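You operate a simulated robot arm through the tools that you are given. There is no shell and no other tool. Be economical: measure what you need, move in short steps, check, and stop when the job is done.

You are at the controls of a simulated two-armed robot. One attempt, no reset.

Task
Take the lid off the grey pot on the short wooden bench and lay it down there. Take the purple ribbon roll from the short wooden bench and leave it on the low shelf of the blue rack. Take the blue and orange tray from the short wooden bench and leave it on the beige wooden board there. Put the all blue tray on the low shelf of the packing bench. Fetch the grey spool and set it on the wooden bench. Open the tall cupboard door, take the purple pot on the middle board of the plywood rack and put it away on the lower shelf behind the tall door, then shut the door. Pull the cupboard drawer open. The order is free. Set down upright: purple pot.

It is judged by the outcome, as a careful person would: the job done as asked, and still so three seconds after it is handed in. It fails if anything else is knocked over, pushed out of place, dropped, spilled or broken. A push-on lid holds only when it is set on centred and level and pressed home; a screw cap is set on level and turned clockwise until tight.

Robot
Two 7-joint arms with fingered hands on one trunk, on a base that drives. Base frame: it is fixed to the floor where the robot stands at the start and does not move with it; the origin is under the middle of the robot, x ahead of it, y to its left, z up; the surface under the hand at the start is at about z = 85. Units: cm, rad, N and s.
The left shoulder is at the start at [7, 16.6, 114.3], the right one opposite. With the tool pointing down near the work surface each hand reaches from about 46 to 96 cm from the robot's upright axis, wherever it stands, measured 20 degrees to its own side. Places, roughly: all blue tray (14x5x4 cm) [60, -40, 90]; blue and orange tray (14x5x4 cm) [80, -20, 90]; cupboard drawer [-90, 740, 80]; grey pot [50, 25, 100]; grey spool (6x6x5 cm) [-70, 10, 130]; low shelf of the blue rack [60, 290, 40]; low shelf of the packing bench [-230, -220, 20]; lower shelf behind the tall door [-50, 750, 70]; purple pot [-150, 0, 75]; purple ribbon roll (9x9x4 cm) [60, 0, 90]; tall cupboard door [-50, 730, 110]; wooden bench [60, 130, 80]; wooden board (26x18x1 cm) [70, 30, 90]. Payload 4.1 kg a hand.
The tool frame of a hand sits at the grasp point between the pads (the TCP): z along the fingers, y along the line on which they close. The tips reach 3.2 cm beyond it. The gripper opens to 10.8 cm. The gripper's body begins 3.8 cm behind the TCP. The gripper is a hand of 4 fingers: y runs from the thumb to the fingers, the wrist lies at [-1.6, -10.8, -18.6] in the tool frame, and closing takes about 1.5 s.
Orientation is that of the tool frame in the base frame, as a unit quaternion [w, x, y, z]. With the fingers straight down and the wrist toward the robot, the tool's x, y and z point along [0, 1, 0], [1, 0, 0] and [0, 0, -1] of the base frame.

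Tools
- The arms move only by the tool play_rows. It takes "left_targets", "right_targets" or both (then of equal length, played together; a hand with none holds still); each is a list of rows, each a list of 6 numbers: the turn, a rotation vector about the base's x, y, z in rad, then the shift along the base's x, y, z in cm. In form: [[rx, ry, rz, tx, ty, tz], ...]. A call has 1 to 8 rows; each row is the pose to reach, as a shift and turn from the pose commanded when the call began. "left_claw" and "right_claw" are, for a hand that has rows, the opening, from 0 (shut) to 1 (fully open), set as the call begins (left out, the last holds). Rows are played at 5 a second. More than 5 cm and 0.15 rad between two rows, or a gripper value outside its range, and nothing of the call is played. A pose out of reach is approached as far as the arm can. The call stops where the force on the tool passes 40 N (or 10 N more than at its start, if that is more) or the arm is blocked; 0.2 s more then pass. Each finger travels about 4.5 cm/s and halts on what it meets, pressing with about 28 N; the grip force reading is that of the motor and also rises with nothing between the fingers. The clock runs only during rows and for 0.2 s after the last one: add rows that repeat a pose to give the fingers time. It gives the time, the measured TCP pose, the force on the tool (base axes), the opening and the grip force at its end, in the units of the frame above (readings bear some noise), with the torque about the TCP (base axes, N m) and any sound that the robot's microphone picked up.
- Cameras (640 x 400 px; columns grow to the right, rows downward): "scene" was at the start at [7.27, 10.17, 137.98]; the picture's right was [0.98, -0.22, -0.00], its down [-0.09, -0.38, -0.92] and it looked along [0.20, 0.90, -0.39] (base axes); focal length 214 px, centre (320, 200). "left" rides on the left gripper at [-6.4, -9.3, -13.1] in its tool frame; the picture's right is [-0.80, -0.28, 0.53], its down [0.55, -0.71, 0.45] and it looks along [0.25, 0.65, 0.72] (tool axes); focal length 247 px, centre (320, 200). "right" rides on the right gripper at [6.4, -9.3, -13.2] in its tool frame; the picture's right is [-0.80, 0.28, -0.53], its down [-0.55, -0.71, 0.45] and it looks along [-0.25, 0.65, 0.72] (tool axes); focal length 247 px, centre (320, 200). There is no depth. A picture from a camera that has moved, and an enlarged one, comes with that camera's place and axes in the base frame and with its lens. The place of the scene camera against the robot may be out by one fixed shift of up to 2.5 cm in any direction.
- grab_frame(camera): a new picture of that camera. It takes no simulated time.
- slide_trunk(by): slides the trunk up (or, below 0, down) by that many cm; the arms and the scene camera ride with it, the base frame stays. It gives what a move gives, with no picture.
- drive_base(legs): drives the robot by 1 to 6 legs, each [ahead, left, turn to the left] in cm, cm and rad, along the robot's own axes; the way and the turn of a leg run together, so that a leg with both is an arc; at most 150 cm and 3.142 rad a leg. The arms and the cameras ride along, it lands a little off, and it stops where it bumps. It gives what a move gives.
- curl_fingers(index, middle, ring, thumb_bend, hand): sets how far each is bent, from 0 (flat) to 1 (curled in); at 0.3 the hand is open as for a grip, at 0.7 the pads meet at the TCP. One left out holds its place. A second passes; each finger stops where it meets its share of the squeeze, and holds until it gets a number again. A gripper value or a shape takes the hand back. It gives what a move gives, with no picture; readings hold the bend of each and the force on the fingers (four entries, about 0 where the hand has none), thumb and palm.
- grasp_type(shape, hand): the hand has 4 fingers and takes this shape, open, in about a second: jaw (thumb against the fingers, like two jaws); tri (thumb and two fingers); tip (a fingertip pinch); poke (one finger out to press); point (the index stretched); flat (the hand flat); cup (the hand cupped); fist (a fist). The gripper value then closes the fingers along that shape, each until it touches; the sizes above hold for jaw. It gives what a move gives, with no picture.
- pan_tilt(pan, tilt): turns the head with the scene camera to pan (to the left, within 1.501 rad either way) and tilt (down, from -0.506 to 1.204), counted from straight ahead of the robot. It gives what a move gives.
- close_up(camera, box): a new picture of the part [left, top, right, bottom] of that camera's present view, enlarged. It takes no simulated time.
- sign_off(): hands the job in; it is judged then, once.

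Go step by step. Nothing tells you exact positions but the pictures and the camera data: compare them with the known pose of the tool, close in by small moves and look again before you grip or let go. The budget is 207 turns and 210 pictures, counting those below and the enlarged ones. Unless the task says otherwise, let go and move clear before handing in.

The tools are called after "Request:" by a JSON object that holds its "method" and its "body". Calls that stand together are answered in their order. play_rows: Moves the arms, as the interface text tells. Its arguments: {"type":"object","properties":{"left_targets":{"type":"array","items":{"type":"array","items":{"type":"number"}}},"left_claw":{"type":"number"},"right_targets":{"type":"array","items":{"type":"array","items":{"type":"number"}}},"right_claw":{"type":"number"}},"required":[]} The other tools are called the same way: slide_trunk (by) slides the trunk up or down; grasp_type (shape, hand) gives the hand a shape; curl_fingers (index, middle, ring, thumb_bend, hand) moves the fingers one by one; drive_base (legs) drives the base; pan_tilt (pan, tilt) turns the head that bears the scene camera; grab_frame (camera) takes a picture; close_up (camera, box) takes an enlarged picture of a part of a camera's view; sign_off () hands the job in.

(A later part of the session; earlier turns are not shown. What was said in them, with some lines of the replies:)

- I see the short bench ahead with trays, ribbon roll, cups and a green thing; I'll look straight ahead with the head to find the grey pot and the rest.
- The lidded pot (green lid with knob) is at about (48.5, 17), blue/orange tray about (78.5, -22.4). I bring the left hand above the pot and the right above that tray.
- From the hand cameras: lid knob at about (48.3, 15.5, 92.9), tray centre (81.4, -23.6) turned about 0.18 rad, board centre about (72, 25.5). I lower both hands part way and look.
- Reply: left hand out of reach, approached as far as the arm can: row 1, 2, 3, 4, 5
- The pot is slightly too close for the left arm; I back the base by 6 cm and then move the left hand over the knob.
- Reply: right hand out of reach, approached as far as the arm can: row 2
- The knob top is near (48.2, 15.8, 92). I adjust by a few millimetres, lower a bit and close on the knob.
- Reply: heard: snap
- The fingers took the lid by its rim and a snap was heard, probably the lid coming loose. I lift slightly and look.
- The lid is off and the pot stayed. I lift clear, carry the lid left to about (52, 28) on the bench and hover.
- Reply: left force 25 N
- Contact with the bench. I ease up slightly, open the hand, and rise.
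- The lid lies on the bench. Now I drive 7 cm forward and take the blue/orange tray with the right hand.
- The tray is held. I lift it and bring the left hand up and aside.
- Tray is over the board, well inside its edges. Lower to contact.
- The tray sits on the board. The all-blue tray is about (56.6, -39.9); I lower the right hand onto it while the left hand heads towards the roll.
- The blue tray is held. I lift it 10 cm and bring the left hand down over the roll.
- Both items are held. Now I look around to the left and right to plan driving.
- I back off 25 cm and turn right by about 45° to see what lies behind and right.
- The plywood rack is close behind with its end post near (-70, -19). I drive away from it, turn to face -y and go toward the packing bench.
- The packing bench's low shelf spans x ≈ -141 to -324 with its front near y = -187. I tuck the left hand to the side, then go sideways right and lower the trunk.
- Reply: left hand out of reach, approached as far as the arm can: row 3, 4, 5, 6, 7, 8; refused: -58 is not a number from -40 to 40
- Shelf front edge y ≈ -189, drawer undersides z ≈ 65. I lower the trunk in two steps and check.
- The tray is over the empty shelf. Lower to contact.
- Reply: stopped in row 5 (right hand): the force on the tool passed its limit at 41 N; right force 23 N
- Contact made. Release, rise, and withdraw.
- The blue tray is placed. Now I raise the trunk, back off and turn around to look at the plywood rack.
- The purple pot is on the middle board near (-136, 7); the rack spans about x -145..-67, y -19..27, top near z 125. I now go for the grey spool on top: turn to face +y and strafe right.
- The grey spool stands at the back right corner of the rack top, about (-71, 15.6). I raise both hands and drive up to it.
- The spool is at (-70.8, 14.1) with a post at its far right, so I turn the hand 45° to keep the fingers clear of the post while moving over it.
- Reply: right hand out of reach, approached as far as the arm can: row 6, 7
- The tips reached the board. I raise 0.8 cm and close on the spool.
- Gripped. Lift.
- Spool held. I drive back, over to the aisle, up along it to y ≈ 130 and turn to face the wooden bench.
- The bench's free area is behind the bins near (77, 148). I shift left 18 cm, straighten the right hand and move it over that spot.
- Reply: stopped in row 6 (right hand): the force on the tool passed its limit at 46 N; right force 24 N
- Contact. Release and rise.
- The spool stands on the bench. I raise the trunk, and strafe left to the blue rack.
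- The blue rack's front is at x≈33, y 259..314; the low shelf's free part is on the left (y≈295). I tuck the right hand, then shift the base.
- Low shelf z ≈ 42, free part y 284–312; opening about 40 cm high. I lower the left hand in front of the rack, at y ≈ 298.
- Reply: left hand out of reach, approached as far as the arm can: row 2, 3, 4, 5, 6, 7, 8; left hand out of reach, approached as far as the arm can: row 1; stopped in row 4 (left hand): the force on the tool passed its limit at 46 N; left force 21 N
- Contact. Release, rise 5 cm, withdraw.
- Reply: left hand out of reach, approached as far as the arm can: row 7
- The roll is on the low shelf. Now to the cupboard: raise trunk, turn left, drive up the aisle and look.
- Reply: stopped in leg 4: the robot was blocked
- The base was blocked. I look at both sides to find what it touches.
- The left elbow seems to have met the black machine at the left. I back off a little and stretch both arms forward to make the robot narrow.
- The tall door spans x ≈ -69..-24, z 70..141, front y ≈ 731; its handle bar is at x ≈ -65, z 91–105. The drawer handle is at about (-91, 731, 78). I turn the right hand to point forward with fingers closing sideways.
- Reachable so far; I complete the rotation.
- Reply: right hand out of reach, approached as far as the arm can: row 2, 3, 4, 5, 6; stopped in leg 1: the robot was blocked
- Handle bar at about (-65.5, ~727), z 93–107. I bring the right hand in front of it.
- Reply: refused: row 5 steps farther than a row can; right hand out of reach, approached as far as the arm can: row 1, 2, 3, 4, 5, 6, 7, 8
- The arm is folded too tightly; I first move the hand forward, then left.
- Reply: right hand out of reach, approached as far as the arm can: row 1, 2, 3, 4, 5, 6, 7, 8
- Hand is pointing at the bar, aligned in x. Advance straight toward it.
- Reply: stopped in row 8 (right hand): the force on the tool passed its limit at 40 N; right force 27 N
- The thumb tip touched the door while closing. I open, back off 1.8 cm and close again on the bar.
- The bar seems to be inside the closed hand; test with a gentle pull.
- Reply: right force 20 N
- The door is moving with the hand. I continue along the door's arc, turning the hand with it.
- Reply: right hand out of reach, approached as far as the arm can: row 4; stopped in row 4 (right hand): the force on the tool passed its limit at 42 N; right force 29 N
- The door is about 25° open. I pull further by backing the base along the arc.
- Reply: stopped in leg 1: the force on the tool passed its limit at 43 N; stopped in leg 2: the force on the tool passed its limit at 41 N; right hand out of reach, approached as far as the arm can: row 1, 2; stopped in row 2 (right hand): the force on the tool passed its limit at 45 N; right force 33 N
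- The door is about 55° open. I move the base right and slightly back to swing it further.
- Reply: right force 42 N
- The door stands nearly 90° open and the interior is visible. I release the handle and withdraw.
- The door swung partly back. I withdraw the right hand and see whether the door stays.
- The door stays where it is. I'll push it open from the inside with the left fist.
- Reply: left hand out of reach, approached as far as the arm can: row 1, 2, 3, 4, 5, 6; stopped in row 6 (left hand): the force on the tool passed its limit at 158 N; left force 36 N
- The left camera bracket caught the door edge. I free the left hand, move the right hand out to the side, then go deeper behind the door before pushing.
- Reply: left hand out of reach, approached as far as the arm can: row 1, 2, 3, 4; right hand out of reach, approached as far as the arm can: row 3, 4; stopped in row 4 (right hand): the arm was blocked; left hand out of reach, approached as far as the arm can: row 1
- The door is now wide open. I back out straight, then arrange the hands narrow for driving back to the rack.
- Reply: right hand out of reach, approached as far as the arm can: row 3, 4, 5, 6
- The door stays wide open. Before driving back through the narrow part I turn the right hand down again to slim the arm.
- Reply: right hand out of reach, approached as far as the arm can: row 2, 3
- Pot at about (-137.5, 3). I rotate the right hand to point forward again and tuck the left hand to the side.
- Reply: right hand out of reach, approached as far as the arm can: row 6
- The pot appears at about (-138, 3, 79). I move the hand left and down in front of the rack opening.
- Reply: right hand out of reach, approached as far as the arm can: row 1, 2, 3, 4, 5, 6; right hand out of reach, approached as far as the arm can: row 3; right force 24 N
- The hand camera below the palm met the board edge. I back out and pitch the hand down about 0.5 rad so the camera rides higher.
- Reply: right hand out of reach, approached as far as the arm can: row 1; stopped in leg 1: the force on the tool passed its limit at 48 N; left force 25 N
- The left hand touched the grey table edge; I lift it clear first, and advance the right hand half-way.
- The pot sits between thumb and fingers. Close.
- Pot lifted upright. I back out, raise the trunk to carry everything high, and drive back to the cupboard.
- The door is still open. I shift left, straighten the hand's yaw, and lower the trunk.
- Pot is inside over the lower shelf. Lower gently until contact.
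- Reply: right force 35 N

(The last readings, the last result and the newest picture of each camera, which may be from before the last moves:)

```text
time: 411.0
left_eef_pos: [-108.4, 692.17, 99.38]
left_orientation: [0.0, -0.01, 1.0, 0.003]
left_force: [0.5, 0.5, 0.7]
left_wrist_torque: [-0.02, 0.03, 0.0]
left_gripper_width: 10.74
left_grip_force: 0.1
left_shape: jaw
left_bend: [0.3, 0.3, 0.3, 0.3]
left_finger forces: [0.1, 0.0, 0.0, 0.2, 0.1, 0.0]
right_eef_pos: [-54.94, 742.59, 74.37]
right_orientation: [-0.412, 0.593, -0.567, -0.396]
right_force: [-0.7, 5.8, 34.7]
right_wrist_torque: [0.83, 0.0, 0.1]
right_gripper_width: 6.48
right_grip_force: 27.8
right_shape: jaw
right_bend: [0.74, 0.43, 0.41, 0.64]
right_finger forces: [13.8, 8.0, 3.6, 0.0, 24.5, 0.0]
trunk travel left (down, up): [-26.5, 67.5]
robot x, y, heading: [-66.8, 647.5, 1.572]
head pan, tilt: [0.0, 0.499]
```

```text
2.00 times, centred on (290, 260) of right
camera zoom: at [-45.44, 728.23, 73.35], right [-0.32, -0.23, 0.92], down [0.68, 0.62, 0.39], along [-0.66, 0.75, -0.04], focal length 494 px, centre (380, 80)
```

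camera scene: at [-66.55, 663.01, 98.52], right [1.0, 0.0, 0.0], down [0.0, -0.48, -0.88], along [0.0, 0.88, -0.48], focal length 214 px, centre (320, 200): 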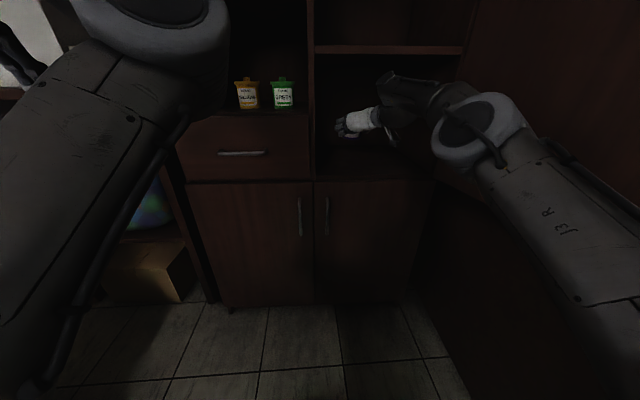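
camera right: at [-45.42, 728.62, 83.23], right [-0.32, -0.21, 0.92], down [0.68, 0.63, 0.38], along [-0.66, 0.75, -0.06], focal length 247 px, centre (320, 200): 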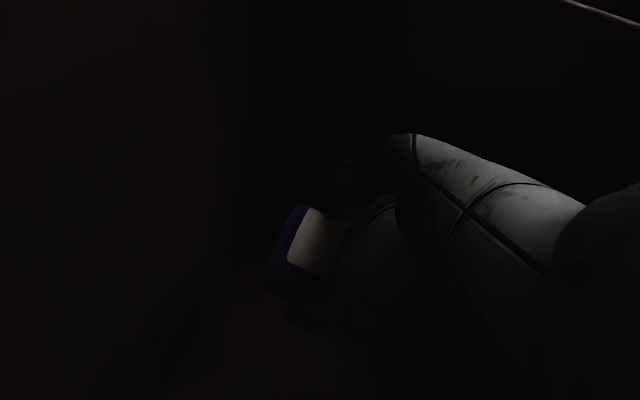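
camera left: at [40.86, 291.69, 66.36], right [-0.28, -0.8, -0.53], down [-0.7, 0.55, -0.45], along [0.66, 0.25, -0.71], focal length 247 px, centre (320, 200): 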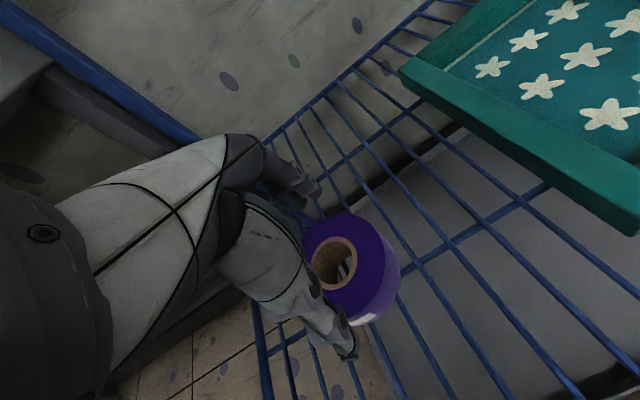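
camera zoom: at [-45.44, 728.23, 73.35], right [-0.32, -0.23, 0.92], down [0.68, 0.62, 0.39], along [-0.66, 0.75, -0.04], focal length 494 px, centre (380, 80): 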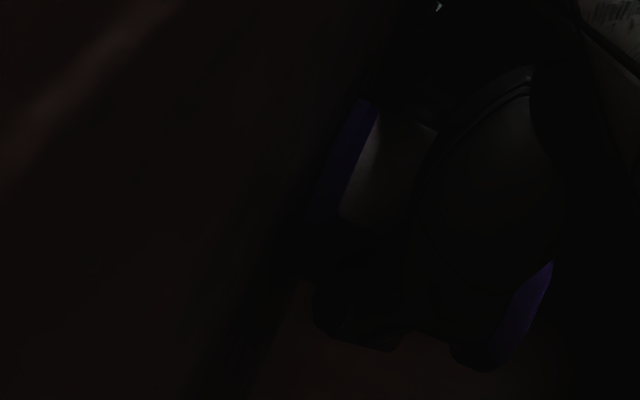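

The reaction passes through the pot's centre line, so the pot stands on the shelf. I ease off, open the hand and draw back.

Request:
{"method": "play_rows", "body": {"right_targets": [[0, 0, 0, 0, 0, 0.5], [0, 0, 0, 0, 0, 0.5], [0, 0, 0, 0, 0, 0.5], [0, 0, 0, 0, 0, 0.5], [0, 0, 0, 0, 0, 0.5], [0, 0, 0, 0, 0, 0.5], [0, 0, 0, 0, -2, 0.8], [0, 0, 0, 0, -5, 1.2]], "right_claw": 1}}

Request:
{"method": "play_rows", "body": {"right_targets": [[0, 0, 0, 0, -4, 1], [0, 0, 0, 0, -8, 2], [0, 0, 0, 0, -10, 3]]}}

Request:
{"method": "close_up", "body": {"camera": "scene", "box": [290, 80, 450, 200]}}

```text
time: 412.8
left_eef_pos: [-108.33, 692.52, 99.18]
left_orientation: [-0.002, -0.01, 1.0, 0.0]
left_force: [1.0, -0.3, -0.3]
left_wrist_torque: [0.02, 0.01, 0.01]
left_gripper_width: 10.76
left_grip_force: 0.0
left_shape: jaw
left_bend: [0.3, 0.3, 0.3, 0.3]
left_finger forces: [0.0, 0.1, 0.0, 0.0, 0.1, 0.0]
right_eef_pos: [-54.98, 737.76, 74.64]
right_orientation: [-0.408, 0.596, -0.569, -0.393]
right_force: [0.4, 0.1, -0.5]
right_wrist_torque: [0.0, 0.01, 0.02]
right_gripper_width: 10.77
right_grip_force: 0.0
right_shape: jaw
right_bend: [0.3, 0.3, 0.3, 0.3]
right_finger forces: [0.1, 0.0, 0.1, 0.0, 0.0, 0.0]
trunk travel left (down, up): [-26.5, 67.5]
robot x, y, heading: [-66.57, 648.21, 1.578]
head pan, tilt: [0.0, 0.499]
```

```text
time: 413.6
left_eef_pos: [-108.51, 692.59, 99.35]
left_orientation: [-0.001, -0.01, 1.0, 0.001]
left_force: [-0.7, -0.2, 0.5]
left_wrist_torque: [-0.01, 0.0, 0.02]
left_gripper_width: 10.77
left_grip_force: 0.0
left_shape: jaw
left_bend: [0.3, 0.3, 0.3, 0.3]
left_finger forces: [0.0, 0.1, 0.0, 0.0, 0.0, 0.1]
right_eef_pos: [-54.98, 727.8, 77.86]
right_orientation: [-0.41, 0.596, -0.567, -0.393]
right_force: [-0.2, -0.1, -0.7]
right_wrist_torque: [0.02, 0.04, 0.01]
right_gripper_width: 10.78
right_grip_force: 0.1
right_shape: jaw
right_bend: [0.3, 0.3, 0.3, 0.3]
right_finger forces: [0.0, 0.1, 0.0, 0.0, 0.0, 0.0]
trunk travel left (down, up): [-26.5, 67.5]
robot x, y, heading: [-66.83, 647.55, 1.578]
head pan, tilt: [0.0, 0.499]
```

```text
3.33 times, centred on (370, 140) of scene
camera zoom: at [-66.51, 662.76, 98.57], right [1.0, 0.0, 0.0], down [0.0, -0.48, -0.88], along [0.0, 0.88, -0.48], focal length 715 px, centre (153, 400)
```

zoom: 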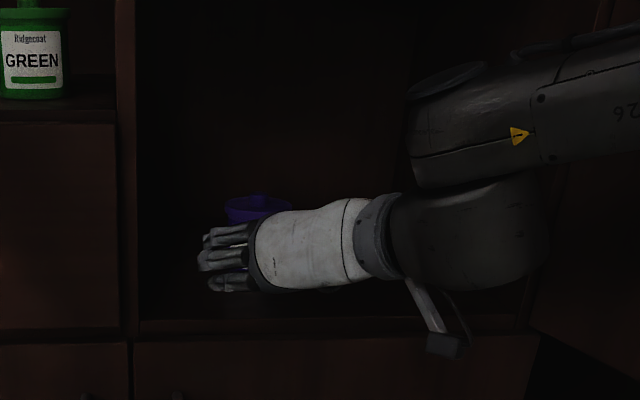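

The pot stands on the lower shelf. I withdraw, raise the hand and position it to the right of the open door to push it shut.

Request:
{"method": "drive_base", "body": {"legs": [[-40, 0, 0], [0, -30, 0]]}}

Request:
{"method": "slide_trunk", "body": {"by": 24}}

Request:
{"method": "grab_frame", "body": {"camera": "scene"}}

```text
time: 417.8
left_eef_pos: [-78.1, 652.55, 99.35]
left_orientation: [-0.001, -0.008, 1.0, 0.0]
left_force: [-0.6, 0.4, 0.4]
left_wrist_torque: [-0.01, 0.02, 0.0]
left_gripper_width: 10.78
left_grip_force: 0.1
left_shape: jaw
left_bend: [0.3, 0.3, 0.3, 0.3]
left_finger forces: [0.0, 0.1, 0.1, 0.0, 0.0, 0.1]
right_eef_pos: [-24.61, 687.69, 77.85]
right_orientation: [-0.409, 0.595, -0.57, -0.392]
right_force: [-0.9, 0.4, -0.3]
right_wrist_torque: [0.0, -0.01, 0.01]
right_gripper_width: 10.76
right_grip_force: 0.0
right_shape: jaw
right_bend: [0.3, 0.3, 0.3, 0.3]
right_finger forces: [0.0, 0.1, 0.0, 0.1, 0.1, 0.0]
trunk travel left (down, up): [-26.5, 67.5]
robot x, y, heading: [-36.86, 607.33, 1.571]
head pan, tilt: [0.0, 0.499]
```

```text
time: 420.3
left_eef_pos: [-78.31, 652.67, 123.2]
left_orientation: [0.0, -0.006, 1.0, 0.001]
left_force: [0.3, 0.1, 0.3]
left_wrist_torque: [0.0, 0.0, 0.0]
left_gripper_width: 10.78
left_grip_force: 0.1
left_shape: jaw
left_bend: [0.3, 0.3, 0.3, 0.3]
left_finger forces: [0.0, 0.1, 0.0, 0.0, 0.1, 0.0]
right_eef_pos: [-24.58, 687.58, 101.87]
right_orientation: [-0.41, 0.595, -0.569, -0.393]
right_force: [0.2, -0.2, -1.0]
right_wrist_torque: [-0.02, 0.01, -0.04]
right_gripper_width: 10.77
right_grip_force: 0.0
right_shape: jaw
right_bend: [0.3, 0.3, 0.3, 0.3]
right_finger forces: [0.0, 0.0, 0.1, 0.1, 0.0, 0.1]
trunk travel left (down, up): [-50.5, 43.5]
robot x, y, heading: [-36.68, 607.71, 1.571]
head pan, tilt: [0.0, 0.499]
```

```text
51 pictures are left
camera scene: at [-36.41, 622.63, 122.56], right [1.0, 0.0, 0.0], down [0.0, -0.48, -0.88], along [0.0, 0.88, -0.48], focal length 214 px, centre (320, 200)
```

scene: 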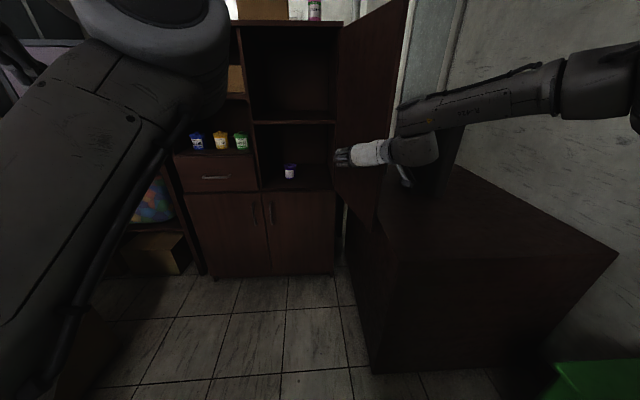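

The pot stands upright inside. Now I take the right hand around to the outer (right) side of the door.

Request:
{"method": "play_rows", "body": {"right_targets": [[0, 0, 0, 3, -4, 0], [0, 0, 0, 8, -4, 0], [0, 0, 0, 12.5, -4, 0], [0, 0, 0, 17, -4, 0], [0, 0, 0, 21.5, -4, 0], [0, 0, 0, 25, -1, 0], [0, 0, 0, 26, 3, 0], [0, 0, 0, 26, 7, 0]], "right_claw": 0}}

Request:
{"method": "grab_frame", "body": {"camera": "scene"}}

```text
time: 422.1
left_eef_pos: [-78.29, 652.8, 123.01]
left_orientation: [-0.001, -0.008, 1.0, 0.0]
left_force: [0.1, 0.0, -0.1]
left_wrist_torque: [-0.02, 0.0, 0.0]
left_gripper_width: 10.77
left_grip_force: 0.0
left_shape: jaw
left_bend: [0.3, 0.3, 0.3, 0.3]
left_finger forces: [0.1, 0.1, 0.0, 0.0, 0.0, 0.0]
right_eef_pos: [1.45, 694.68, 101.61]
right_orientation: [-0.409, 0.596, -0.569, -0.391]
right_force: [-0.1, 0.0, 0.0]
right_wrist_torque: [0.02, 0.0, 0.0]
right_gripper_width: 0.02
right_grip_force: 27.7
right_shape: jaw
right_bend: [0.7, 0.7, 0.7, 0.48]
right_finger forces: [0.1, 0.1, 0.0, 0.1, 0.1, 0.0]
trunk travel left (down, up): [-50.5, 43.5]
robot x, y, heading: [-36.97, 607.72, 1.57]
head pan, tilt: [0.0, 0.499]
```

```text
50 pictures are left
camera scene: at [-36.46, 622.79, 122.54], right [1.0, 0.0, 0.0], down [0.0, -0.48, -0.88], along [0.0, 0.88, -0.48], focal length 214 px, centre (320, 200)
```

scene: 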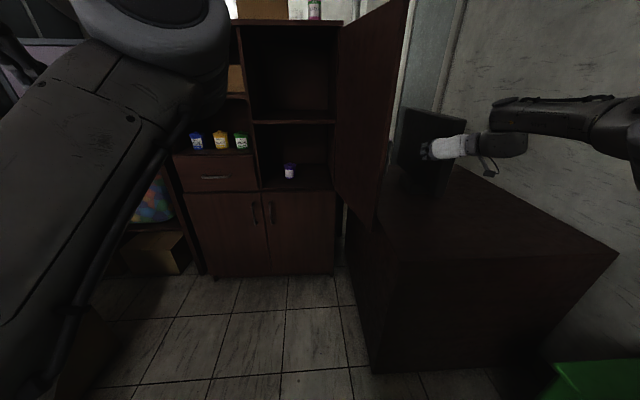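

I raise above the handle's height and sweep left along the door's arc to start closing it.

Request:
{"method": "slide_trunk", "body": {"by": 16}}

Request:
{"method": "play_rows", "body": {"right_targets": [[0, 0, 0, -4, 1, 0], [0, 0, 0, -8, 1, 0], [0, 0, 0, -12, 1, 0], [0, 0, 0, -16.5, 0, 0], [0, 0, 0, -21.5, -1, 0], [0, 0, 0, -26.4, -1.4, 0], [0, 0, 0, -31.3, -1.4, 0], [0, 0, 0, -36, 0, 0]]}}

Request:
{"method": "grab_frame", "body": {"camera": "scene"}}

```text
time: 423.9
left_eef_pos: [-78.14, 652.64, 139.14]
left_orientation: [-0.003, -0.007, 1.0, 0.001]
left_force: [0.0, 1.1, 0.0]
left_wrist_torque: [-0.04, 0.01, -0.02]
left_gripper_width: 10.77
left_grip_force: 0.0
left_shape: jaw
left_bend: [0.3, 0.3, 0.3, 0.3]
left_finger forces: [0.1, 0.1, 0.1, 0.1, 0.0, 0.0]
right_eef_pos: [1.51, 694.65, 117.74]
right_orientation: [-0.41, 0.595, -0.57, -0.392]
right_force: [0.7, -0.2, -0.1]
right_wrist_torque: [-0.02, 0.0, 0.0]
right_gripper_width: 0.0
right_grip_force: 27.3
right_shape: jaw
right_bend: [0.7, 0.7, 0.7, 0.48]
right_finger forces: [0.1, 0.0, 0.0, 0.0, 0.0, 0.1]
trunk travel left (down, up): [-66.5, 27.5]
robot x, y, heading: [-36.52, 607.52, 1.57]
head pan, tilt: [0.0, 0.499]
```

```text
refused: row 5 steps farther than a row can; nothing moved
```

```text
49 pictures are left
camera scene: at [-36.4, 622.64, 138.56], right [1.0, 0.0, 0.0], down [0.0, -0.48, -0.88], along [0.0, 0.88, -0.48], focal length 214 px, centre (320, 200)
```

scene: 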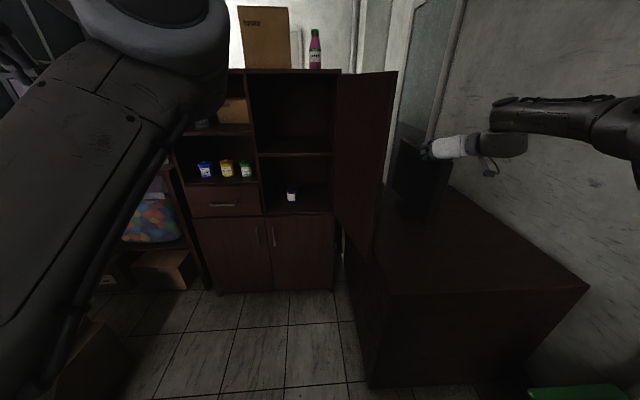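

Request:
{"method": "play_rows", "body": {"right_targets": [[0, 0, 0, -4.5, 1, 0], [0, 0, 0, -9, 1, 0], [0, 0, 0, -13.5, 1, 0], [0, 0, 0, -18, 0, 0], [0, 0, 0, -22.5, -1, 0], [0, 0, 0, -27, -1.2, 0], [0, 0, 0, -31.5, -1.2, 0], [0, 0, 0, -36, 0, 0]]}}

Request:
{"method": "grab_frame", "body": {"camera": "scene"}}

```text
time: 425.7
left_eef_pos: [-78.41, 652.66, 139.14]
left_orientation: [-0.001, -0.008, 1.0, 0.0]
left_force: [0.8, 1.4, -0.3]
left_wrist_torque: [-0.03, -0.04, 0.0]
left_gripper_width: 10.78
left_grip_force: 0.1
left_shape: jaw
left_bend: [0.3, 0.3, 0.3, 0.3]
left_finger forces: [0.1, 0.0, 0.0, 0.1, 0.1, 0.0]
right_eef_pos: [-34.73, 694.58, 117.49]
right_orientation: [-0.411, 0.596, -0.569, -0.391]
right_force: [-0.1, 0.0, -0.5]
right_wrist_torque: [-0.03, -0.02, -0.02]
right_gripper_width: 0.0
right_grip_force: 27.4
right_shape: jaw
right_bend: [0.7, 0.7, 0.7, 0.48]
right_finger forces: [0.1, 0.1, 0.1, 0.0, 0.0, 0.0]
trunk travel left (down, up): [-66.5, 27.5]
robot x, y, heading: [-36.71, 607.9, 1.57]
head pan, tilt: [0.0, 0.499]
```

```text
48 pictures are left
camera scene: at [-36.69, 622.7, 138.55], right [1.0, 0.0, 0.0], down [0.0, -0.48, -0.88], along [0.0, 0.88, -0.48], focal length 214 px, centre (320, 200)
```

scene: 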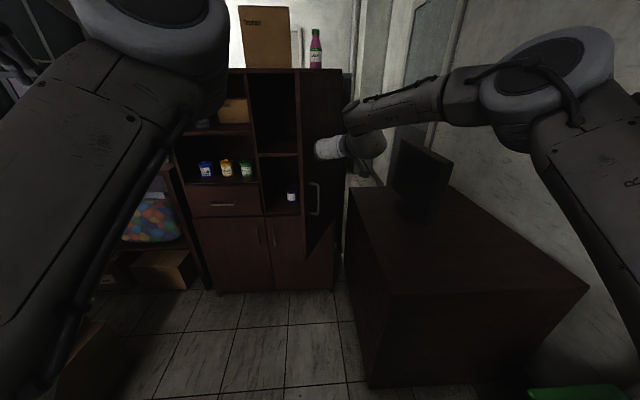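

The door is at about 65° and moving well. I drive diagonally forward-left to push it further.

Request:
{"method": "drive_base", "body": {"legs": [[18, 18, 0]]}}

Request:
{"method": "grab_frame", "body": {"camera": "scene"}}

```text
time: 427.5
left_eef_pos: [-96.13, 670.31, 139.33]
left_orientation: [-0.001, -0.009, 1.0, 0.001]
left_force: [-0.3, -0.1, 0.3]
left_wrist_torque: [0.03, 0.0, 0.0]
left_gripper_width: 10.77
left_grip_force: 0.0
left_shape: jaw
left_bend: [0.3, 0.3, 0.3, 0.3]
left_finger forces: [0.1, 0.1, 0.1, 0.0, 0.0, 0.1]
right_eef_pos: [-52.59, 712.43, 117.63]
right_orientation: [-0.41, 0.595, -0.569, -0.393]
right_force: [-0.8, 0.5, -0.1]
right_wrist_torque: [0.01, 0.0, 0.04]
right_gripper_width: 0.01
right_grip_force: 28.0
right_shape: jaw
right_bend: [0.7, 0.7, 0.7, 0.48]
right_finger forces: [0.0, 0.1, 0.0, 0.1, 0.0, 0.1]
trunk travel left (down, up): [-66.5, 27.5]
robot x, y, heading: [-54.78, 625.4, 1.57]
head pan, tilt: [0.0, 0.499]
```

```text
47 pictures are left
camera scene: at [-54.38, 640.46, 138.57], right [1.0, 0.0, 0.0], down [0.0, -0.48, -0.88], along [0.0, 0.88, -0.48], focal length 214 px, centre (320, 200)
```

scene: 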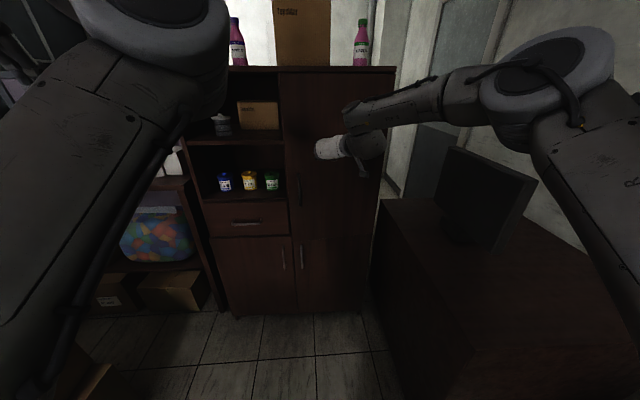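

The door is nearly shut; I push it forward to be sure.

Request:
{"method": "drive_base", "body": {"legs": [[18, 3, 0]]}}

Request:
{"method": "close_up", "body": {"camera": "scene", "box": [190, 60, 430, 260]}}

```text
time: 428.8
left_eef_pos: [-98.24, 682.88, 139.08]
left_orientation: [-0.002, -0.009, 1.0, 0.001]
left_force: [-0.5, -1.6, 0.2]
left_wrist_torque: [-0.02, 0.0, -0.01]
left_gripper_width: 10.77
left_grip_force: 0.2
left_shape: jaw
left_bend: [0.3, 0.3, 0.3, 0.3]
left_finger forces: [0.0, 0.0, 0.0, 0.0, 0.1, 0.1]
right_eef_pos: [-55.05, 724.53, 117.3]
right_orientation: [-0.402, 0.602, -0.568, -0.392]
right_force: [1.7, -6.3, 0.9]
right_wrist_torque: [0.18, -0.01, -0.15]
right_gripper_width: 0.0
right_grip_force: 27.8
right_shape: jaw
right_bend: [0.7, 0.7, 0.7, 0.5]
right_finger forces: [0.1, 0.0, 7.0, 0.0, 0.0, 0.1]
trunk travel left (down, up): [-66.5, 27.5]
robot x, y, heading: [-56.97, 637.57, 1.571]
head pan, tilt: [0.0, 0.499]
stopped in leg 1: the force on the tool passed its limit at 143 N (the readings are from after the stop); the commanded pose is now the measured one
```

```text
2.00 times, centred on (310, 160) of scene
camera zoom: at [-56.47, 652.95, 138.59], right [1.0, 0.0, 0.0], down [0.0, -0.48, -0.88], along [0.0, 0.88, -0.48], focal length 429 px, centre (340, 280)
```

zoom: 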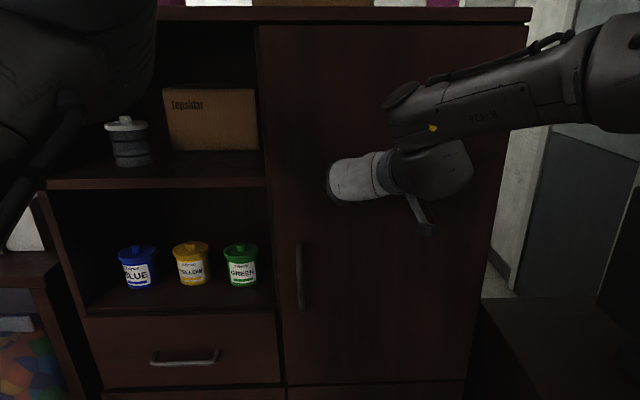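

The door is shut. Now the drawer: I back off, shift left, lower the trunk and arrange the hands.

Request:
{"method": "drive_base", "body": {"legs": [[-20, 0, 0], [0, 8, 0]]}}

Request:
{"method": "play_rows", "body": {"right_targets": [[0, 0, 0, 3, -3.5, 0], [0, 0, 0, 6, -7, 0], [0, 0, 0, 9, -10.5, 0], [0, 0, 0, 12, -14, 0], [0, 0, 0, 15, -17.5, 0], [0, 0, 0, 18, -21, 0], [0, 0, 0, 18, -21, 0]], "left_targets": [[0.15, 0, 0, 0, 3, -2], [0.3, 0, 0, 0, 6, -4], [0.45, 0, 0, 1, 9, -6], [0.6, 0, 0, 2, 12, -8], [0.75, 0, 0, 4, 15, -10], [0.9, 0, 0, 6, 18, -12], [1.05, 0, 0, 8, 21, -14]]}}

Request:
{"method": "slide_trunk", "body": {"by": -30}}

Request:
{"method": "grab_frame", "body": {"camera": "scene"}}

Request:
{"method": "grab_frame", "body": {"camera": "left"}}

```text
time: 431.1
left_eef_pos: [-106.13, 662.87, 139.18]
left_orientation: [-0.001, -0.009, 1.0, 0.0]
left_force: [-0.5, -0.6, -0.1]
left_wrist_torque: [0.03, -0.03, 0.01]
left_gripper_width: 10.76
left_grip_force: 0.1
left_shape: jaw
left_bend: [0.3, 0.3, 0.3, 0.3]
left_finger forces: [0.0, 0.0, 0.0, 0.0, 0.0, 0.0]
right_eef_pos: [-63.07, 704.71, 117.28]
right_orientation: [-0.4, 0.603, -0.568, -0.392]
right_force: [0.6, 0.8, -0.1]
right_wrist_torque: [-0.01, -0.01, 0.0]
right_gripper_width: 0.0
right_grip_force: 28.2
right_shape: jaw
right_bend: [0.7, 0.7, 0.7, 0.5]
right_finger forces: [0.0, 0.0, 0.0, 0.1, 0.1, 0.1]
trunk travel left (down, up): [-66.5, 27.5]
robot x, y, heading: [-64.87, 617.53, 1.574]
head pan, tilt: [0.0, 0.499]
```

```text
time: 432.7
left_eef_pos: [-98.45, 684.27, 124.87]
left_orientation: [0.003, -0.009, 0.866, 0.5]
left_force: [-0.5, 0.9, -0.7]
left_wrist_torque: [0.02, 0.01, -0.05]
left_gripper_width: 10.78
left_grip_force: 0.1
left_shape: jaw
left_bend: [0.3, 0.3, 0.3, 0.3]
left_finger forces: [0.1, 0.0, 0.0, 0.1, 0.1, 0.1]
right_eef_pos: [-45.33, 683.78, 117.27]
right_orientation: [-0.4, 0.603, -0.569, -0.391]
right_force: [0.7, -0.2, 0.6]
right_wrist_torque: [-0.04, -0.02, 0.0]
right_gripper_width: 0.01
right_grip_force: 28.3
right_shape: jaw
right_bend: [0.7, 0.7, 0.7, 0.5]
right_finger forces: [0.0, 0.2, 0.1, 0.1, 0.1, 0.0]
trunk travel left (down, up): [-66.5, 27.5]
robot x, y, heading: [-65.08, 617.88, 1.574]
head pan, tilt: [0.0, 0.499]
```

```text
time: 435.7
left_eef_pos: [-98.31, 684.01, 95.01]
left_orientation: [0.004, -0.008, 0.865, 0.501]
left_force: [0.7, 0.6, -0.7]
left_wrist_torque: [0.02, -0.01, 0.02]
left_gripper_width: 10.78
left_grip_force: 0.0
left_shape: jaw
left_bend: [0.3, 0.3, 0.3, 0.3]
left_finger forces: [0.1, 0.0, 0.0, 0.1, 0.0, 0.0]
right_eef_pos: [-45.21, 683.53, 87.4]
right_orientation: [-0.401, 0.602, -0.568, -0.392]
right_force: [-0.3, 0.5, 0.1]
right_wrist_torque: [0.04, -0.03, -0.02]
right_gripper_width: 0.0
right_grip_force: 28.7
right_shape: jaw
right_bend: [0.7, 0.7, 0.7, 0.5]
right_finger forces: [0.1, 0.0, 0.0, 0.0, 0.1, 0.1]
trunk travel left (down, up): [-36.5, 57.5]
robot x, y, heading: [-65.0, 617.96, 1.573]
head pan, tilt: [0.0, 0.499]
```

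```text
45 pictures are left
camera scene: at [-64.43, 633.2, 108.57], right [1.0, 0.0, 0.0], down [0.0, -0.48, -0.88], along [0.0, 0.88, -0.48], focal length 214 px, centre (320, 200)
```

scene: 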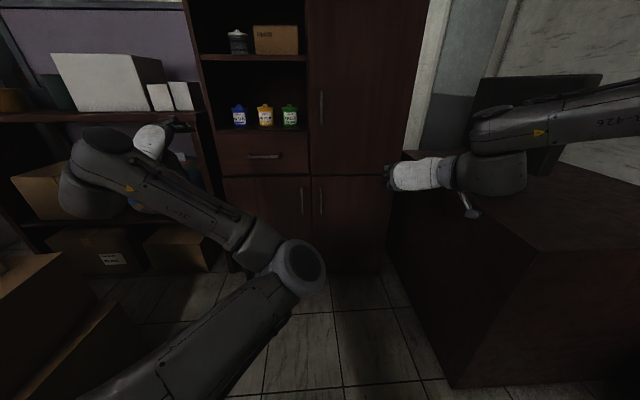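

```text
44 pictures are left
camera left: at [-91.67, 668.05, 93.65], right [0.8, 0.33, -0.5], down [-0.54, 0.03, -0.84], along [-0.26, 0.94, 0.2], focal length 247 px, centre (320, 200)
```

left: 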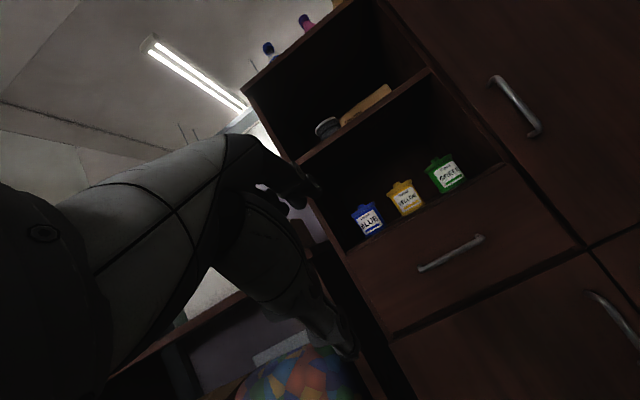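

Drawer handle at about (-89.5, 725.5, 80.5). I drive forward 17 and bring the left hand close.

Request:
{"method": "drive_base", "body": {"legs": [[17, 0, 0]]}}

Request:
{"method": "play_rows", "body": {"left_targets": [[0, 0, 0, 2, 2, -2.5], [0, 0, 0, 4, 4, -5], [0, 0, 0, 6, 6, -7.5], [0, 0, 0, 8, 8, -10], [0, 0, 0, 8.8, 9.5, -12], [0, 0, 0, 8.8, 11, -13]], "left_claw": 0.6}}

Request:
{"method": "grab_frame", "body": {"camera": "left"}}

Request:
{"method": "close_up", "body": {"camera": "scene", "box": [160, 60, 380, 220]}}

```text
time: 437.1
left_eef_pos: [-98.36, 701.21, 94.88]
left_orientation: [0.003, -0.008, 0.865, 0.501]
left_force: [-0.4, 0.7, -0.5]
left_wrist_torque: [0.0, 0.0, 0.01]
left_gripper_width: 10.79
left_grip_force: 0.1
left_shape: jaw
left_bend: [0.3, 0.3, 0.3, 0.3]
left_finger forces: [0.1, 0.1, 0.1, 0.0, 0.0, 0.0]
right_eef_pos: [-45.23, 700.73, 87.2]
right_orientation: [-0.402, 0.602, -0.569, -0.392]
right_force: [0.2, 0.0, -0.5]
right_wrist_torque: [0.02, 0.01, 0.04]
right_gripper_width: 0.02
right_grip_force: 27.8
right_shape: jaw
right_bend: [0.7, 0.7, 0.7, 0.5]
right_finger forces: [0.0, 0.0, 0.0, 0.0, 0.0, 0.1]
trunk travel left (down, up): [-36.5, 57.5]
robot x, y, heading: [-64.49, 635.08, 1.576]
head pan, tilt: [0.0, 0.499]
```

```text
time: 438.5
left_eef_pos: [-89.41, 712.12, 82.05]
left_orientation: [0.003, -0.007, 0.865, 0.501]
left_force: [-0.1, 0.3, 0.6]
left_wrist_torque: [-0.02, 0.0, -0.02]
left_gripper_width: 6.49
left_grip_force: 0.1
left_shape: jaw
left_bend: [0.28, 0.41, 0.38, 0.66]
left_finger forces: [0.0, 0.0, 0.0, 0.1, 0.0, 0.1]
right_eef_pos: [-45.24, 700.66, 87.42]
right_orientation: [-0.401, 0.601, -0.57, -0.391]
right_force: [-0.6, 0.0, -0.5]
right_wrist_torque: [-0.02, 0.0, -0.03]
right_gripper_width: 0.0
right_grip_force: 27.9
right_shape: jaw
right_bend: [0.7, 0.7, 0.7, 0.5]
right_finger forces: [0.0, 0.1, 0.0, 0.0, 0.1, 0.0]
trunk travel left (down, up): [-36.5, 57.5]
robot x, y, heading: [-64.82, 635.02, 1.571]
head pan, tilt: [0.0, 0.499]
```

```text
43 pictures are left
camera left: at [-82.77, 696.19, 80.62], right [0.8, 0.33, -0.5], down [-0.54, 0.03, -0.84], along [-0.26, 0.94, 0.2], focal length 247 px, centre (320, 200)
```

left: 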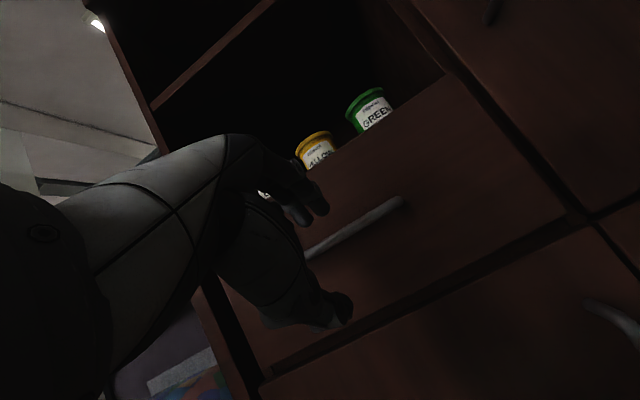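

```text
2.50 times, centred on (270, 140) of scene
camera zoom: at [-64.45, 650.3, 108.56], right [1.0, 0.0, 0.0], down [0.0, -0.48, -0.88], along [0.0, 0.88, -0.48], focal length 536 px, centre (445, 350)
```

zoom: 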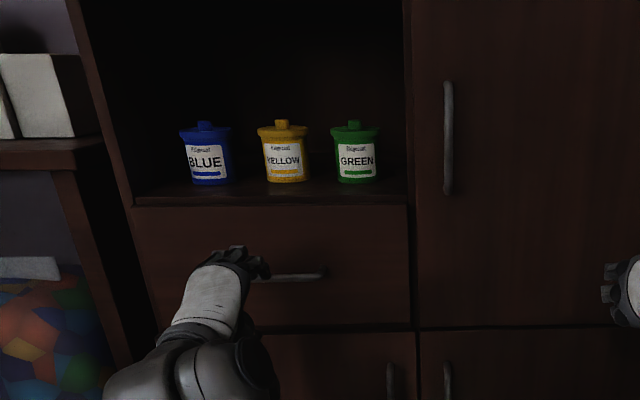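

Request:
{"method": "play_rows", "body": {"left_targets": [[0, 0, 0, 0.3, 4, 0], [0, 0, 0, 0.3, 7, 0], [0, 0, 0, 0.3, 9.5, 0], [0, 0, 0, 0.3, 11, 0]]}}

Request:
{"method": "close_up", "body": {"camera": "left", "box": [220, 100, 460, 360]}}

Request:
{"method": "close_up", "body": {"camera": "scene", "box": [190, 110, 330, 210]}}

```text
time: 439.5
left_eef_pos: [-89.21, 721.81, 83.1]
left_orientation: [0.002, -0.008, 0.862, 0.508]
left_force: [5.4, -38.1, 3.2]
left_wrist_torque: [0.66, 0.05, 0.18]
left_gripper_width: 5.74
left_grip_force: 0.2
left_shape: jaw
left_bend: [0.76, 0.46, 0.43, 0.66]
left_finger forces: [18.3, 12.6, 7.9, 0.1, 0.0, 0.1]
right_eef_pos: [-45.17, 700.21, 87.64]
right_orientation: [-0.402, 0.601, -0.567, -0.394]
right_force: [0.4, -0.1, -0.9]
right_wrist_torque: [0.0, 0.01, -0.02]
right_gripper_width: 0.0
right_grip_force: 28.0
right_shape: jaw
right_bend: [0.7, 0.7, 0.7, 0.5]
right_finger forces: [0.1, 0.0, 0.0, 0.1, 0.0, 0.0]
trunk travel left (down, up): [-36.5, 57.5]
robot x, y, heading: [-64.44, 635.08, 1.572]
head pan, tilt: [0.0, 0.499]
stopped in row 4 (left hand): the force on the tool passed its limit at 44 N (the readings are from after the stop); the commanded pose is now the measured one
```

```text
1.54 times, centred on (340, 230) of left
camera zoom: at [-82.52, 705.78, 81.34], right [0.8, 0.34, -0.5], down [-0.54, 0.04, -0.84], along [-0.26, 0.94, 0.22], focal length 380 px, centre (289, 154)
```

zoom: 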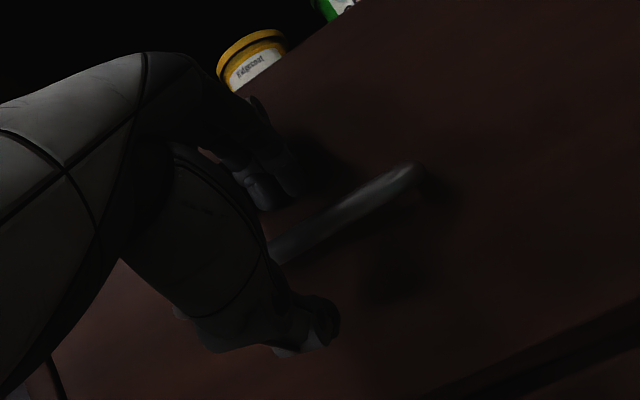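

```text
4.00 times, centred on (260, 160) of scene
camera zoom: at [-64.38, 649.71, 108.63], right [1.0, 0.0, 0.0], down [0.0, -0.47, -0.88], along [0.0, 0.88, -0.47], focal length 858 px, centre (560, 360)
```

zoom: 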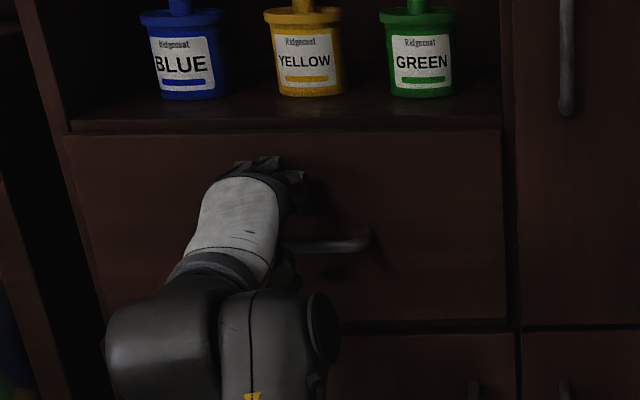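

The bar lies between fingers (above) and thumb (below). Back 0.8 cm and close.

Request:
{"method": "play_rows", "body": {"left_targets": [[0, 0, 0, 0, -0.9, -0.3], [0, 0, 0, 0, -0.9, -0.6], [0, 0, 0, 0, -0.9, -0.6]]}}

Request:
{"method": "play_rows", "body": {"left_targets": [[0, 0, 0, 0, 0, 0], [0, 0, 0, 0, 0, 0], [0, 0, 0, 0, 0, 0], [0, 0, 0, 0, 0, 0], [0, 0, 0, 0, 0, 0], [0, 0, 0, 0, 0, 0]], "left_claw": 0}}

Request:
{"method": "play_rows", "body": {"left_targets": [[0, 0, 0, 0, -1.5, 0], [0, 0, 0, 0, -3, 0], [0, 0, 0, 0, -4.5, 0]]}}

Request:
{"method": "close_up", "body": {"camera": "scene", "box": [190, 110, 330, 210]}}

```text
time: 440.3
left_eef_pos: [-89.2, 721.13, 81.94]
left_orientation: [0.003, -0.008, 0.863, 0.505]
left_force: [2.2, -17.2, 5.0]
left_wrist_torque: [0.55, 0.04, -0.07]
left_gripper_width: 6.2
left_grip_force: 0.0
left_shape: jaw
left_bend: [0.74, 0.42, 0.38, 0.66]
left_finger forces: [9.4, 6.4, 1.4, 0.0, 0.0, 0.1]
right_eef_pos: [-45.3, 700.49, 87.65]
right_orientation: [-0.402, 0.602, -0.567, -0.393]
right_force: [-0.6, 0.7, -0.5]
right_wrist_torque: [0.02, -0.03, 0.0]
right_gripper_width: 0.0
right_grip_force: 28.1
right_shape: jaw
right_bend: [0.7, 0.7, 0.7, 0.5]
right_finger forces: [0.0, 0.1, 0.0, 0.0, 0.1, 0.0]
trunk travel left (down, up): [-36.5, 57.5]
robot x, y, heading: [-64.32, 634.71, 1.576]
head pan, tilt: [0.0, 0.499]
```

```text
time: 441.7
left_eef_pos: [-89.45, 721.51, 81.14]
left_orientation: [0.005, -0.007, 0.866, 0.5]
left_force: [0.4, -24.2, -28.0]
left_wrist_torque: [-0.12, 0.11, -0.1]
left_gripper_width: 0.78
left_grip_force: 27.9
left_shape: jaw
left_bend: [0.75, 0.57, 0.56, 0.51]
left_finger forces: [0.0, 0.0, 0.0, 0.0, 41.6, 0.0]
right_eef_pos: [-45.3, 700.83, 87.31]
right_orientation: [-0.4, 0.603, -0.568, -0.392]
right_force: [-0.6, -0.6, 0.3]
right_wrist_torque: [0.01, 0.0, -0.03]
right_gripper_width: 0.0
right_grip_force: 27.9
right_shape: jaw
right_bend: [0.7, 0.7, 0.7, 0.5]
right_finger forces: [0.0, 0.1, 0.0, 0.0, 0.0, 0.0]
trunk travel left (down, up): [-36.5, 57.5]
robot x, y, heading: [-64.67, 634.9, 1.578]
head pan, tilt: [0.0, 0.499]
```

```text
time: 442.5
left_eef_pos: [-89.16, 717.11, 81.15]
left_orientation: [0.005, -0.007, 0.866, 0.5]
left_force: [4.6, -0.3, -29.7]
left_wrist_torque: [-0.2, 0.11, -0.03]
left_gripper_width: 0.74
left_grip_force: 28.2
left_shape: jaw
left_bend: [0.75, 0.57, 0.56, 0.49]
left_finger forces: [0.0, 0.0, 0.0, 0.0, 33.3, 0.0]
right_eef_pos: [-45.21, 701.05, 87.12]
right_orientation: [-0.4, 0.603, -0.568, -0.391]
right_force: [0.0, 0.1, 0.3]
right_wrist_torque: [0.0, 0.0, 0.01]
right_gripper_width: 0.0
right_grip_force: 28.1
right_shape: jaw
right_bend: [0.7, 0.7, 0.7, 0.5]
right_finger forces: [0.0, 0.1, 0.0, 0.1, 0.0, 0.1]
trunk travel left (down, up): [-36.5, 57.5]
robot x, y, heading: [-64.42, 634.52, 1.573]
head pan, tilt: [0.0, 0.499]
```

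```text
4.00 times, centred on (260, 160) of scene
camera zoom: at [-64.53, 650.63, 108.49], right [1.0, 0.0, 0.0], down [0.0, -0.48, -0.88], along [0.0, 0.88, -0.48], focal length 858 px, centre (560, 360)
```

zoom: 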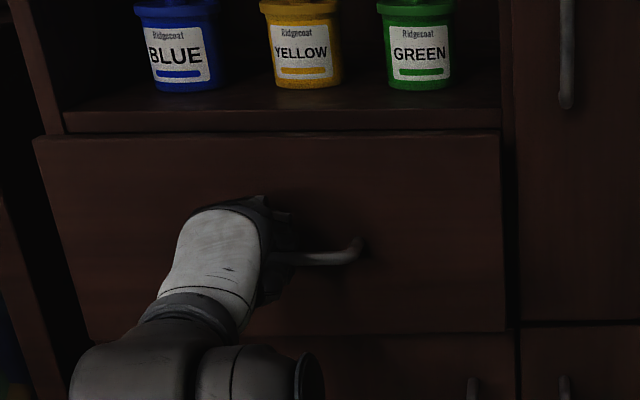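

The drawer is coming out. I ease the hand down a little and pull further by backing the base.

Request:
{"method": "play_rows", "body": {"left_targets": [[0, 0, 0, 0, -0.5, -0.8], [0, 0, 0, 0, -1, -1.2]]}}

Request:
{"method": "drive_base", "body": {"legs": [[-14, 0, 0]]}}

Request:
{"method": "grab_frame", "body": {"camera": "scene"}}

```text
time: 443.1
left_eef_pos: [-89.18, 715.91, 80.69]
left_orientation: [0.003, -0.008, 0.863, 0.504]
left_force: [3.6, 1.8, -9.8]
left_wrist_torque: [-0.12, 0.05, -0.03]
left_gripper_width: 0.78
left_grip_force: 28.0
left_shape: jaw
left_bend: [0.75, 0.57, 0.56, 0.51]
left_finger forces: [0.0, 0.0, 0.1, 0.0, 0.2, 0.2]
right_eef_pos: [-45.17, 700.89, 87.28]
right_orientation: [-0.4, 0.602, -0.569, -0.391]
right_force: [0.1, -0.3, 0.3]
right_wrist_torque: [-0.02, 0.03, -0.03]
right_gripper_width: 0.0
right_grip_force: 27.8
right_shape: jaw
right_bend: [0.7, 0.7, 0.7, 0.5]
right_finger forces: [0.0, 0.1, 0.1, 0.0, 0.1, 0.0]
trunk travel left (down, up): [-36.5, 57.5]
robot x, y, heading: [-64.58, 634.99, 1.575]
head pan, tilt: [0.0, 0.499]
```

```text
time: 444.4
left_eef_pos: [-89.28, 701.98, 80.53]
left_orientation: [0.002, -0.009, 0.864, 0.503]
left_force: [6.9, 0.8, -9.5]
left_wrist_torque: [-0.13, 0.1, -0.05]
left_gripper_width: 0.85
left_grip_force: 28.0
left_shape: jaw
left_bend: [0.75, 0.57, 0.56, 0.52]
left_finger forces: [0.3, 0.0, 0.0, 0.1, 19.9, 0.1]
right_eef_pos: [-45.25, 686.78, 87.27]
right_orientation: [-0.4, 0.602, -0.569, -0.392]
right_force: [0.4, -0.6, 0.0]
right_wrist_torque: [0.02, 0.02, 0.03]
right_gripper_width: 0.01
right_grip_force: 27.7
right_shape: jaw
right_bend: [0.7, 0.7, 0.7, 0.5]
right_finger forces: [0.0, 0.0, 0.0, 0.0, 0.0, 0.1]
trunk travel left (down, up): [-36.5, 57.5]
robot x, y, heading: [-64.58, 621.13, 1.575]
head pan, tilt: [0.0, 0.499]
```

```text
38 pictures are left
camera scene: at [-64.39, 636.33, 108.56], right [1.0, 0.0, 0.0], down [0.0, -0.48, -0.88], along [0.0, 0.88, -0.48], focal length 214 px, centre (320, 200)
```

scene: 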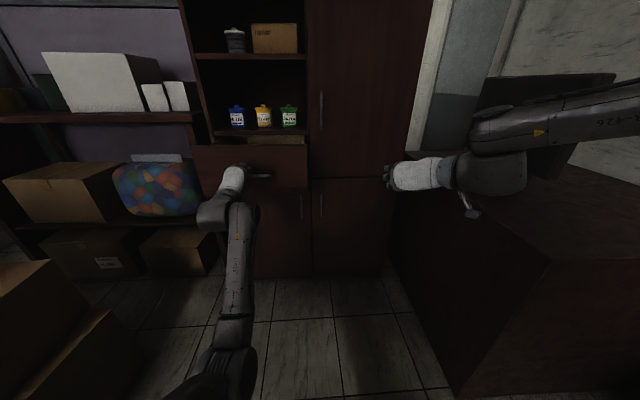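

The drawer is out nearly 20 cm. A bit more, then release.

Request:
{"method": "drive_base", "body": {"legs": [[-8, 0, 0]]}}

Request:
{"method": "play_rows", "body": {"left_targets": [[0, 0, 0, 0, 0, 0], [0, 0, 0, 0, 0, 0], [0, 0, 0, 0, 0, 0], [0, 0, 0, 0, 0, 0], [0, 0, 0, 0, 0, 0], [0, 0, 0, 0, -2, 1], [0, 0, 0, 0, -5, 2], [0, 0, 0, 0, -9, 3]], "left_claw": 1}}

Request:
{"method": "grab_frame", "body": {"camera": "scene"}}

```text
time: 445.5
left_eef_pos: [-89.22, 693.77, 80.55]
left_orientation: [0.002, -0.008, 0.865, 0.502]
left_force: [7.7, 0.2, -10.6]
left_wrist_torque: [-0.14, 0.09, -0.1]
left_gripper_width: 0.82
left_grip_force: 27.8
left_shape: jaw
left_bend: [0.75, 0.57, 0.56, 0.53]
left_finger forces: [0.4, 0.1, 0.1, 0.1, 20.2, 0.0]
right_eef_pos: [-45.06, 678.65, 87.33]
right_orientation: [-0.4, 0.603, -0.568, -0.392]
right_force: [-0.2, 0.1, -0.6]
right_wrist_torque: [-0.01, -0.01, -0.02]
right_gripper_width: 0.02
right_grip_force: 28.3
right_shape: jaw
right_bend: [0.7, 0.7, 0.7, 0.5]
right_finger forces: [0.0, 0.0, 0.0, 0.0, 0.0, 0.1]
trunk travel left (down, up): [-36.5, 57.5]
robot x, y, heading: [-64.33, 613.14, 1.573]
head pan, tilt: [0.0, 0.499]
```

```text
time: 447.3
left_eef_pos: [-89.32, 684.96, 83.52]
left_orientation: [0.003, -0.008, 0.864, 0.504]
left_force: [0.1, -0.4, 0.3]
left_wrist_torque: [0.01, -0.03, 0.03]
left_gripper_width: 10.8
left_grip_force: 0.1
left_shape: jaw
left_bend: [0.3, 0.3, 0.3, 0.3]
left_finger forces: [0.0, 0.0, 0.0, 0.0, 0.0, 0.1]
right_eef_pos: [-45.3, 678.52, 87.36]
right_orientation: [-0.402, 0.602, -0.568, -0.393]
right_force: [0.3, -0.2, -0.3]
right_wrist_torque: [-0.01, 0.0, 0.01]
right_gripper_width: 0.01
right_grip_force: 27.8
right_shape: jaw
right_bend: [0.7, 0.7, 0.7, 0.5]
right_finger forces: [0.1, 0.0, 0.0, 0.0, 0.0, 0.0]
trunk travel left (down, up): [-36.5, 57.5]
robot x, y, heading: [-64.45, 613.03, 1.572]
head pan, tilt: [0.0, 0.499]
```

```text
37 pictures are left
camera scene: at [-64.42, 628.13, 108.57], right [1.0, 0.0, 0.0], down [0.0, -0.48, -0.88], along [0.0, 0.88, -0.48], focal length 214 px, centre (320, 200)
```

scene: 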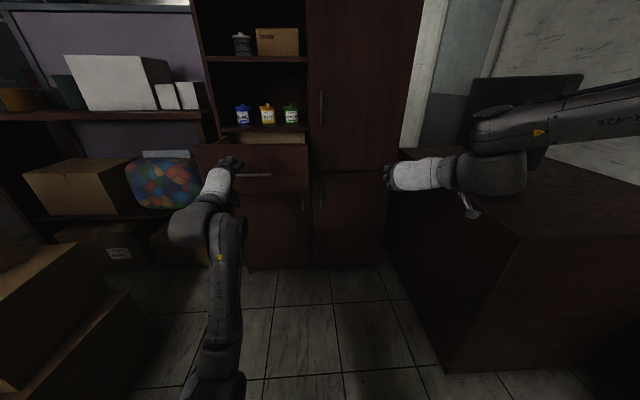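

The drawer is open and released. I back away and check the cupboard once.

Request:
{"method": "drive_base", "body": {"legs": [[-12, 0, 0]]}}

Request:
{"method": "close_up", "body": {"camera": "scene", "box": [180, 0, 440, 280]}}

```text
time: 448.5
left_eef_pos: [-89.24, 672.66, 83.73]
left_orientation: [0.004, -0.006, 0.864, 0.503]
left_force: [-0.9, -0.7, 0.2]
left_wrist_torque: [-0.01, 0.01, 0.0]
left_gripper_width: 10.8
left_grip_force: 0.1
left_shape: jaw
left_bend: [0.3, 0.3, 0.3, 0.3]
left_finger forces: [0.0, 0.1, 0.0, 0.1, 0.1, 0.1]
right_eef_pos: [-45.2, 666.46, 87.53]
right_orientation: [-0.401, 0.601, -0.568, -0.393]
right_force: [-0.8, -0.7, -0.5]
right_wrist_torque: [-0.01, -0.02, -0.02]
right_gripper_width: 0.01
right_grip_force: 27.8
right_shape: jaw
right_bend: [0.7, 0.7, 0.7, 0.5]
right_finger forces: [0.0, 0.0, 0.0, 0.0, 0.1, 0.0]
trunk travel left (down, up): [-36.5, 57.5]
robot x, y, heading: [-64.72, 600.97, 1.571]
head pan, tilt: [0.0, 0.499]
```

```text
1.43 times, centred on (310, 140) of scene
camera zoom: at [-64.37, 616.02, 108.59], right [1.0, 0.0, 0.0], down [0.0, -0.48, -0.88], along [0.0, 0.88, -0.48], focal length 306 px, centre (334, 286)
```

zoom: 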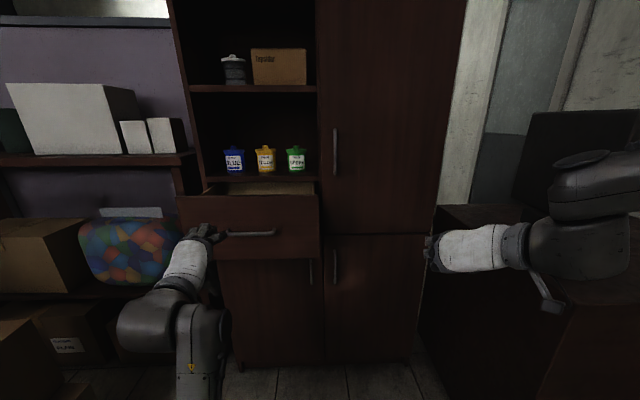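

The tall door is shut, the drawer is open and both hands are clear, so I am handing the job in.

Request:
{"method": "sign_off", "body": {}}

```text
The job is handed in.
```

I did every part of the task and handed it in. The last pictures of the items I placed, and of the cupboard and its drawer, showed them as asked; the result of the judging hasn't come back.

- **Grey pot:** the lid is off and lying on the short wooden bench.
- **Purple ribbon roll:** it is on the low shelf of the blue rack.
- **Blue and orange tray:** it is on the beige wooden board.
- **All blue tray:** it is on the low shelf of the packing bench.
- **Grey spool:** it is on the wooden bench.
- **Purple pot:** it stood upright on the lower shelf behind the tall door in the last picture before I shut the door. I then shut the door by pushing, and the final push hit it hard (143 N); I didn't look inside again.
- **Cupboard drawer:** it is pulled open by about 25 cm.

Two bumps could count against it. A side of the robot, most likely the left elbow, hit something in the aisle, probably the black machine; the left hand hit the front edge of the grey table at 48 N. I saw nothing moved or knocked over in later pictures, but I didn't check closely for small shifts.
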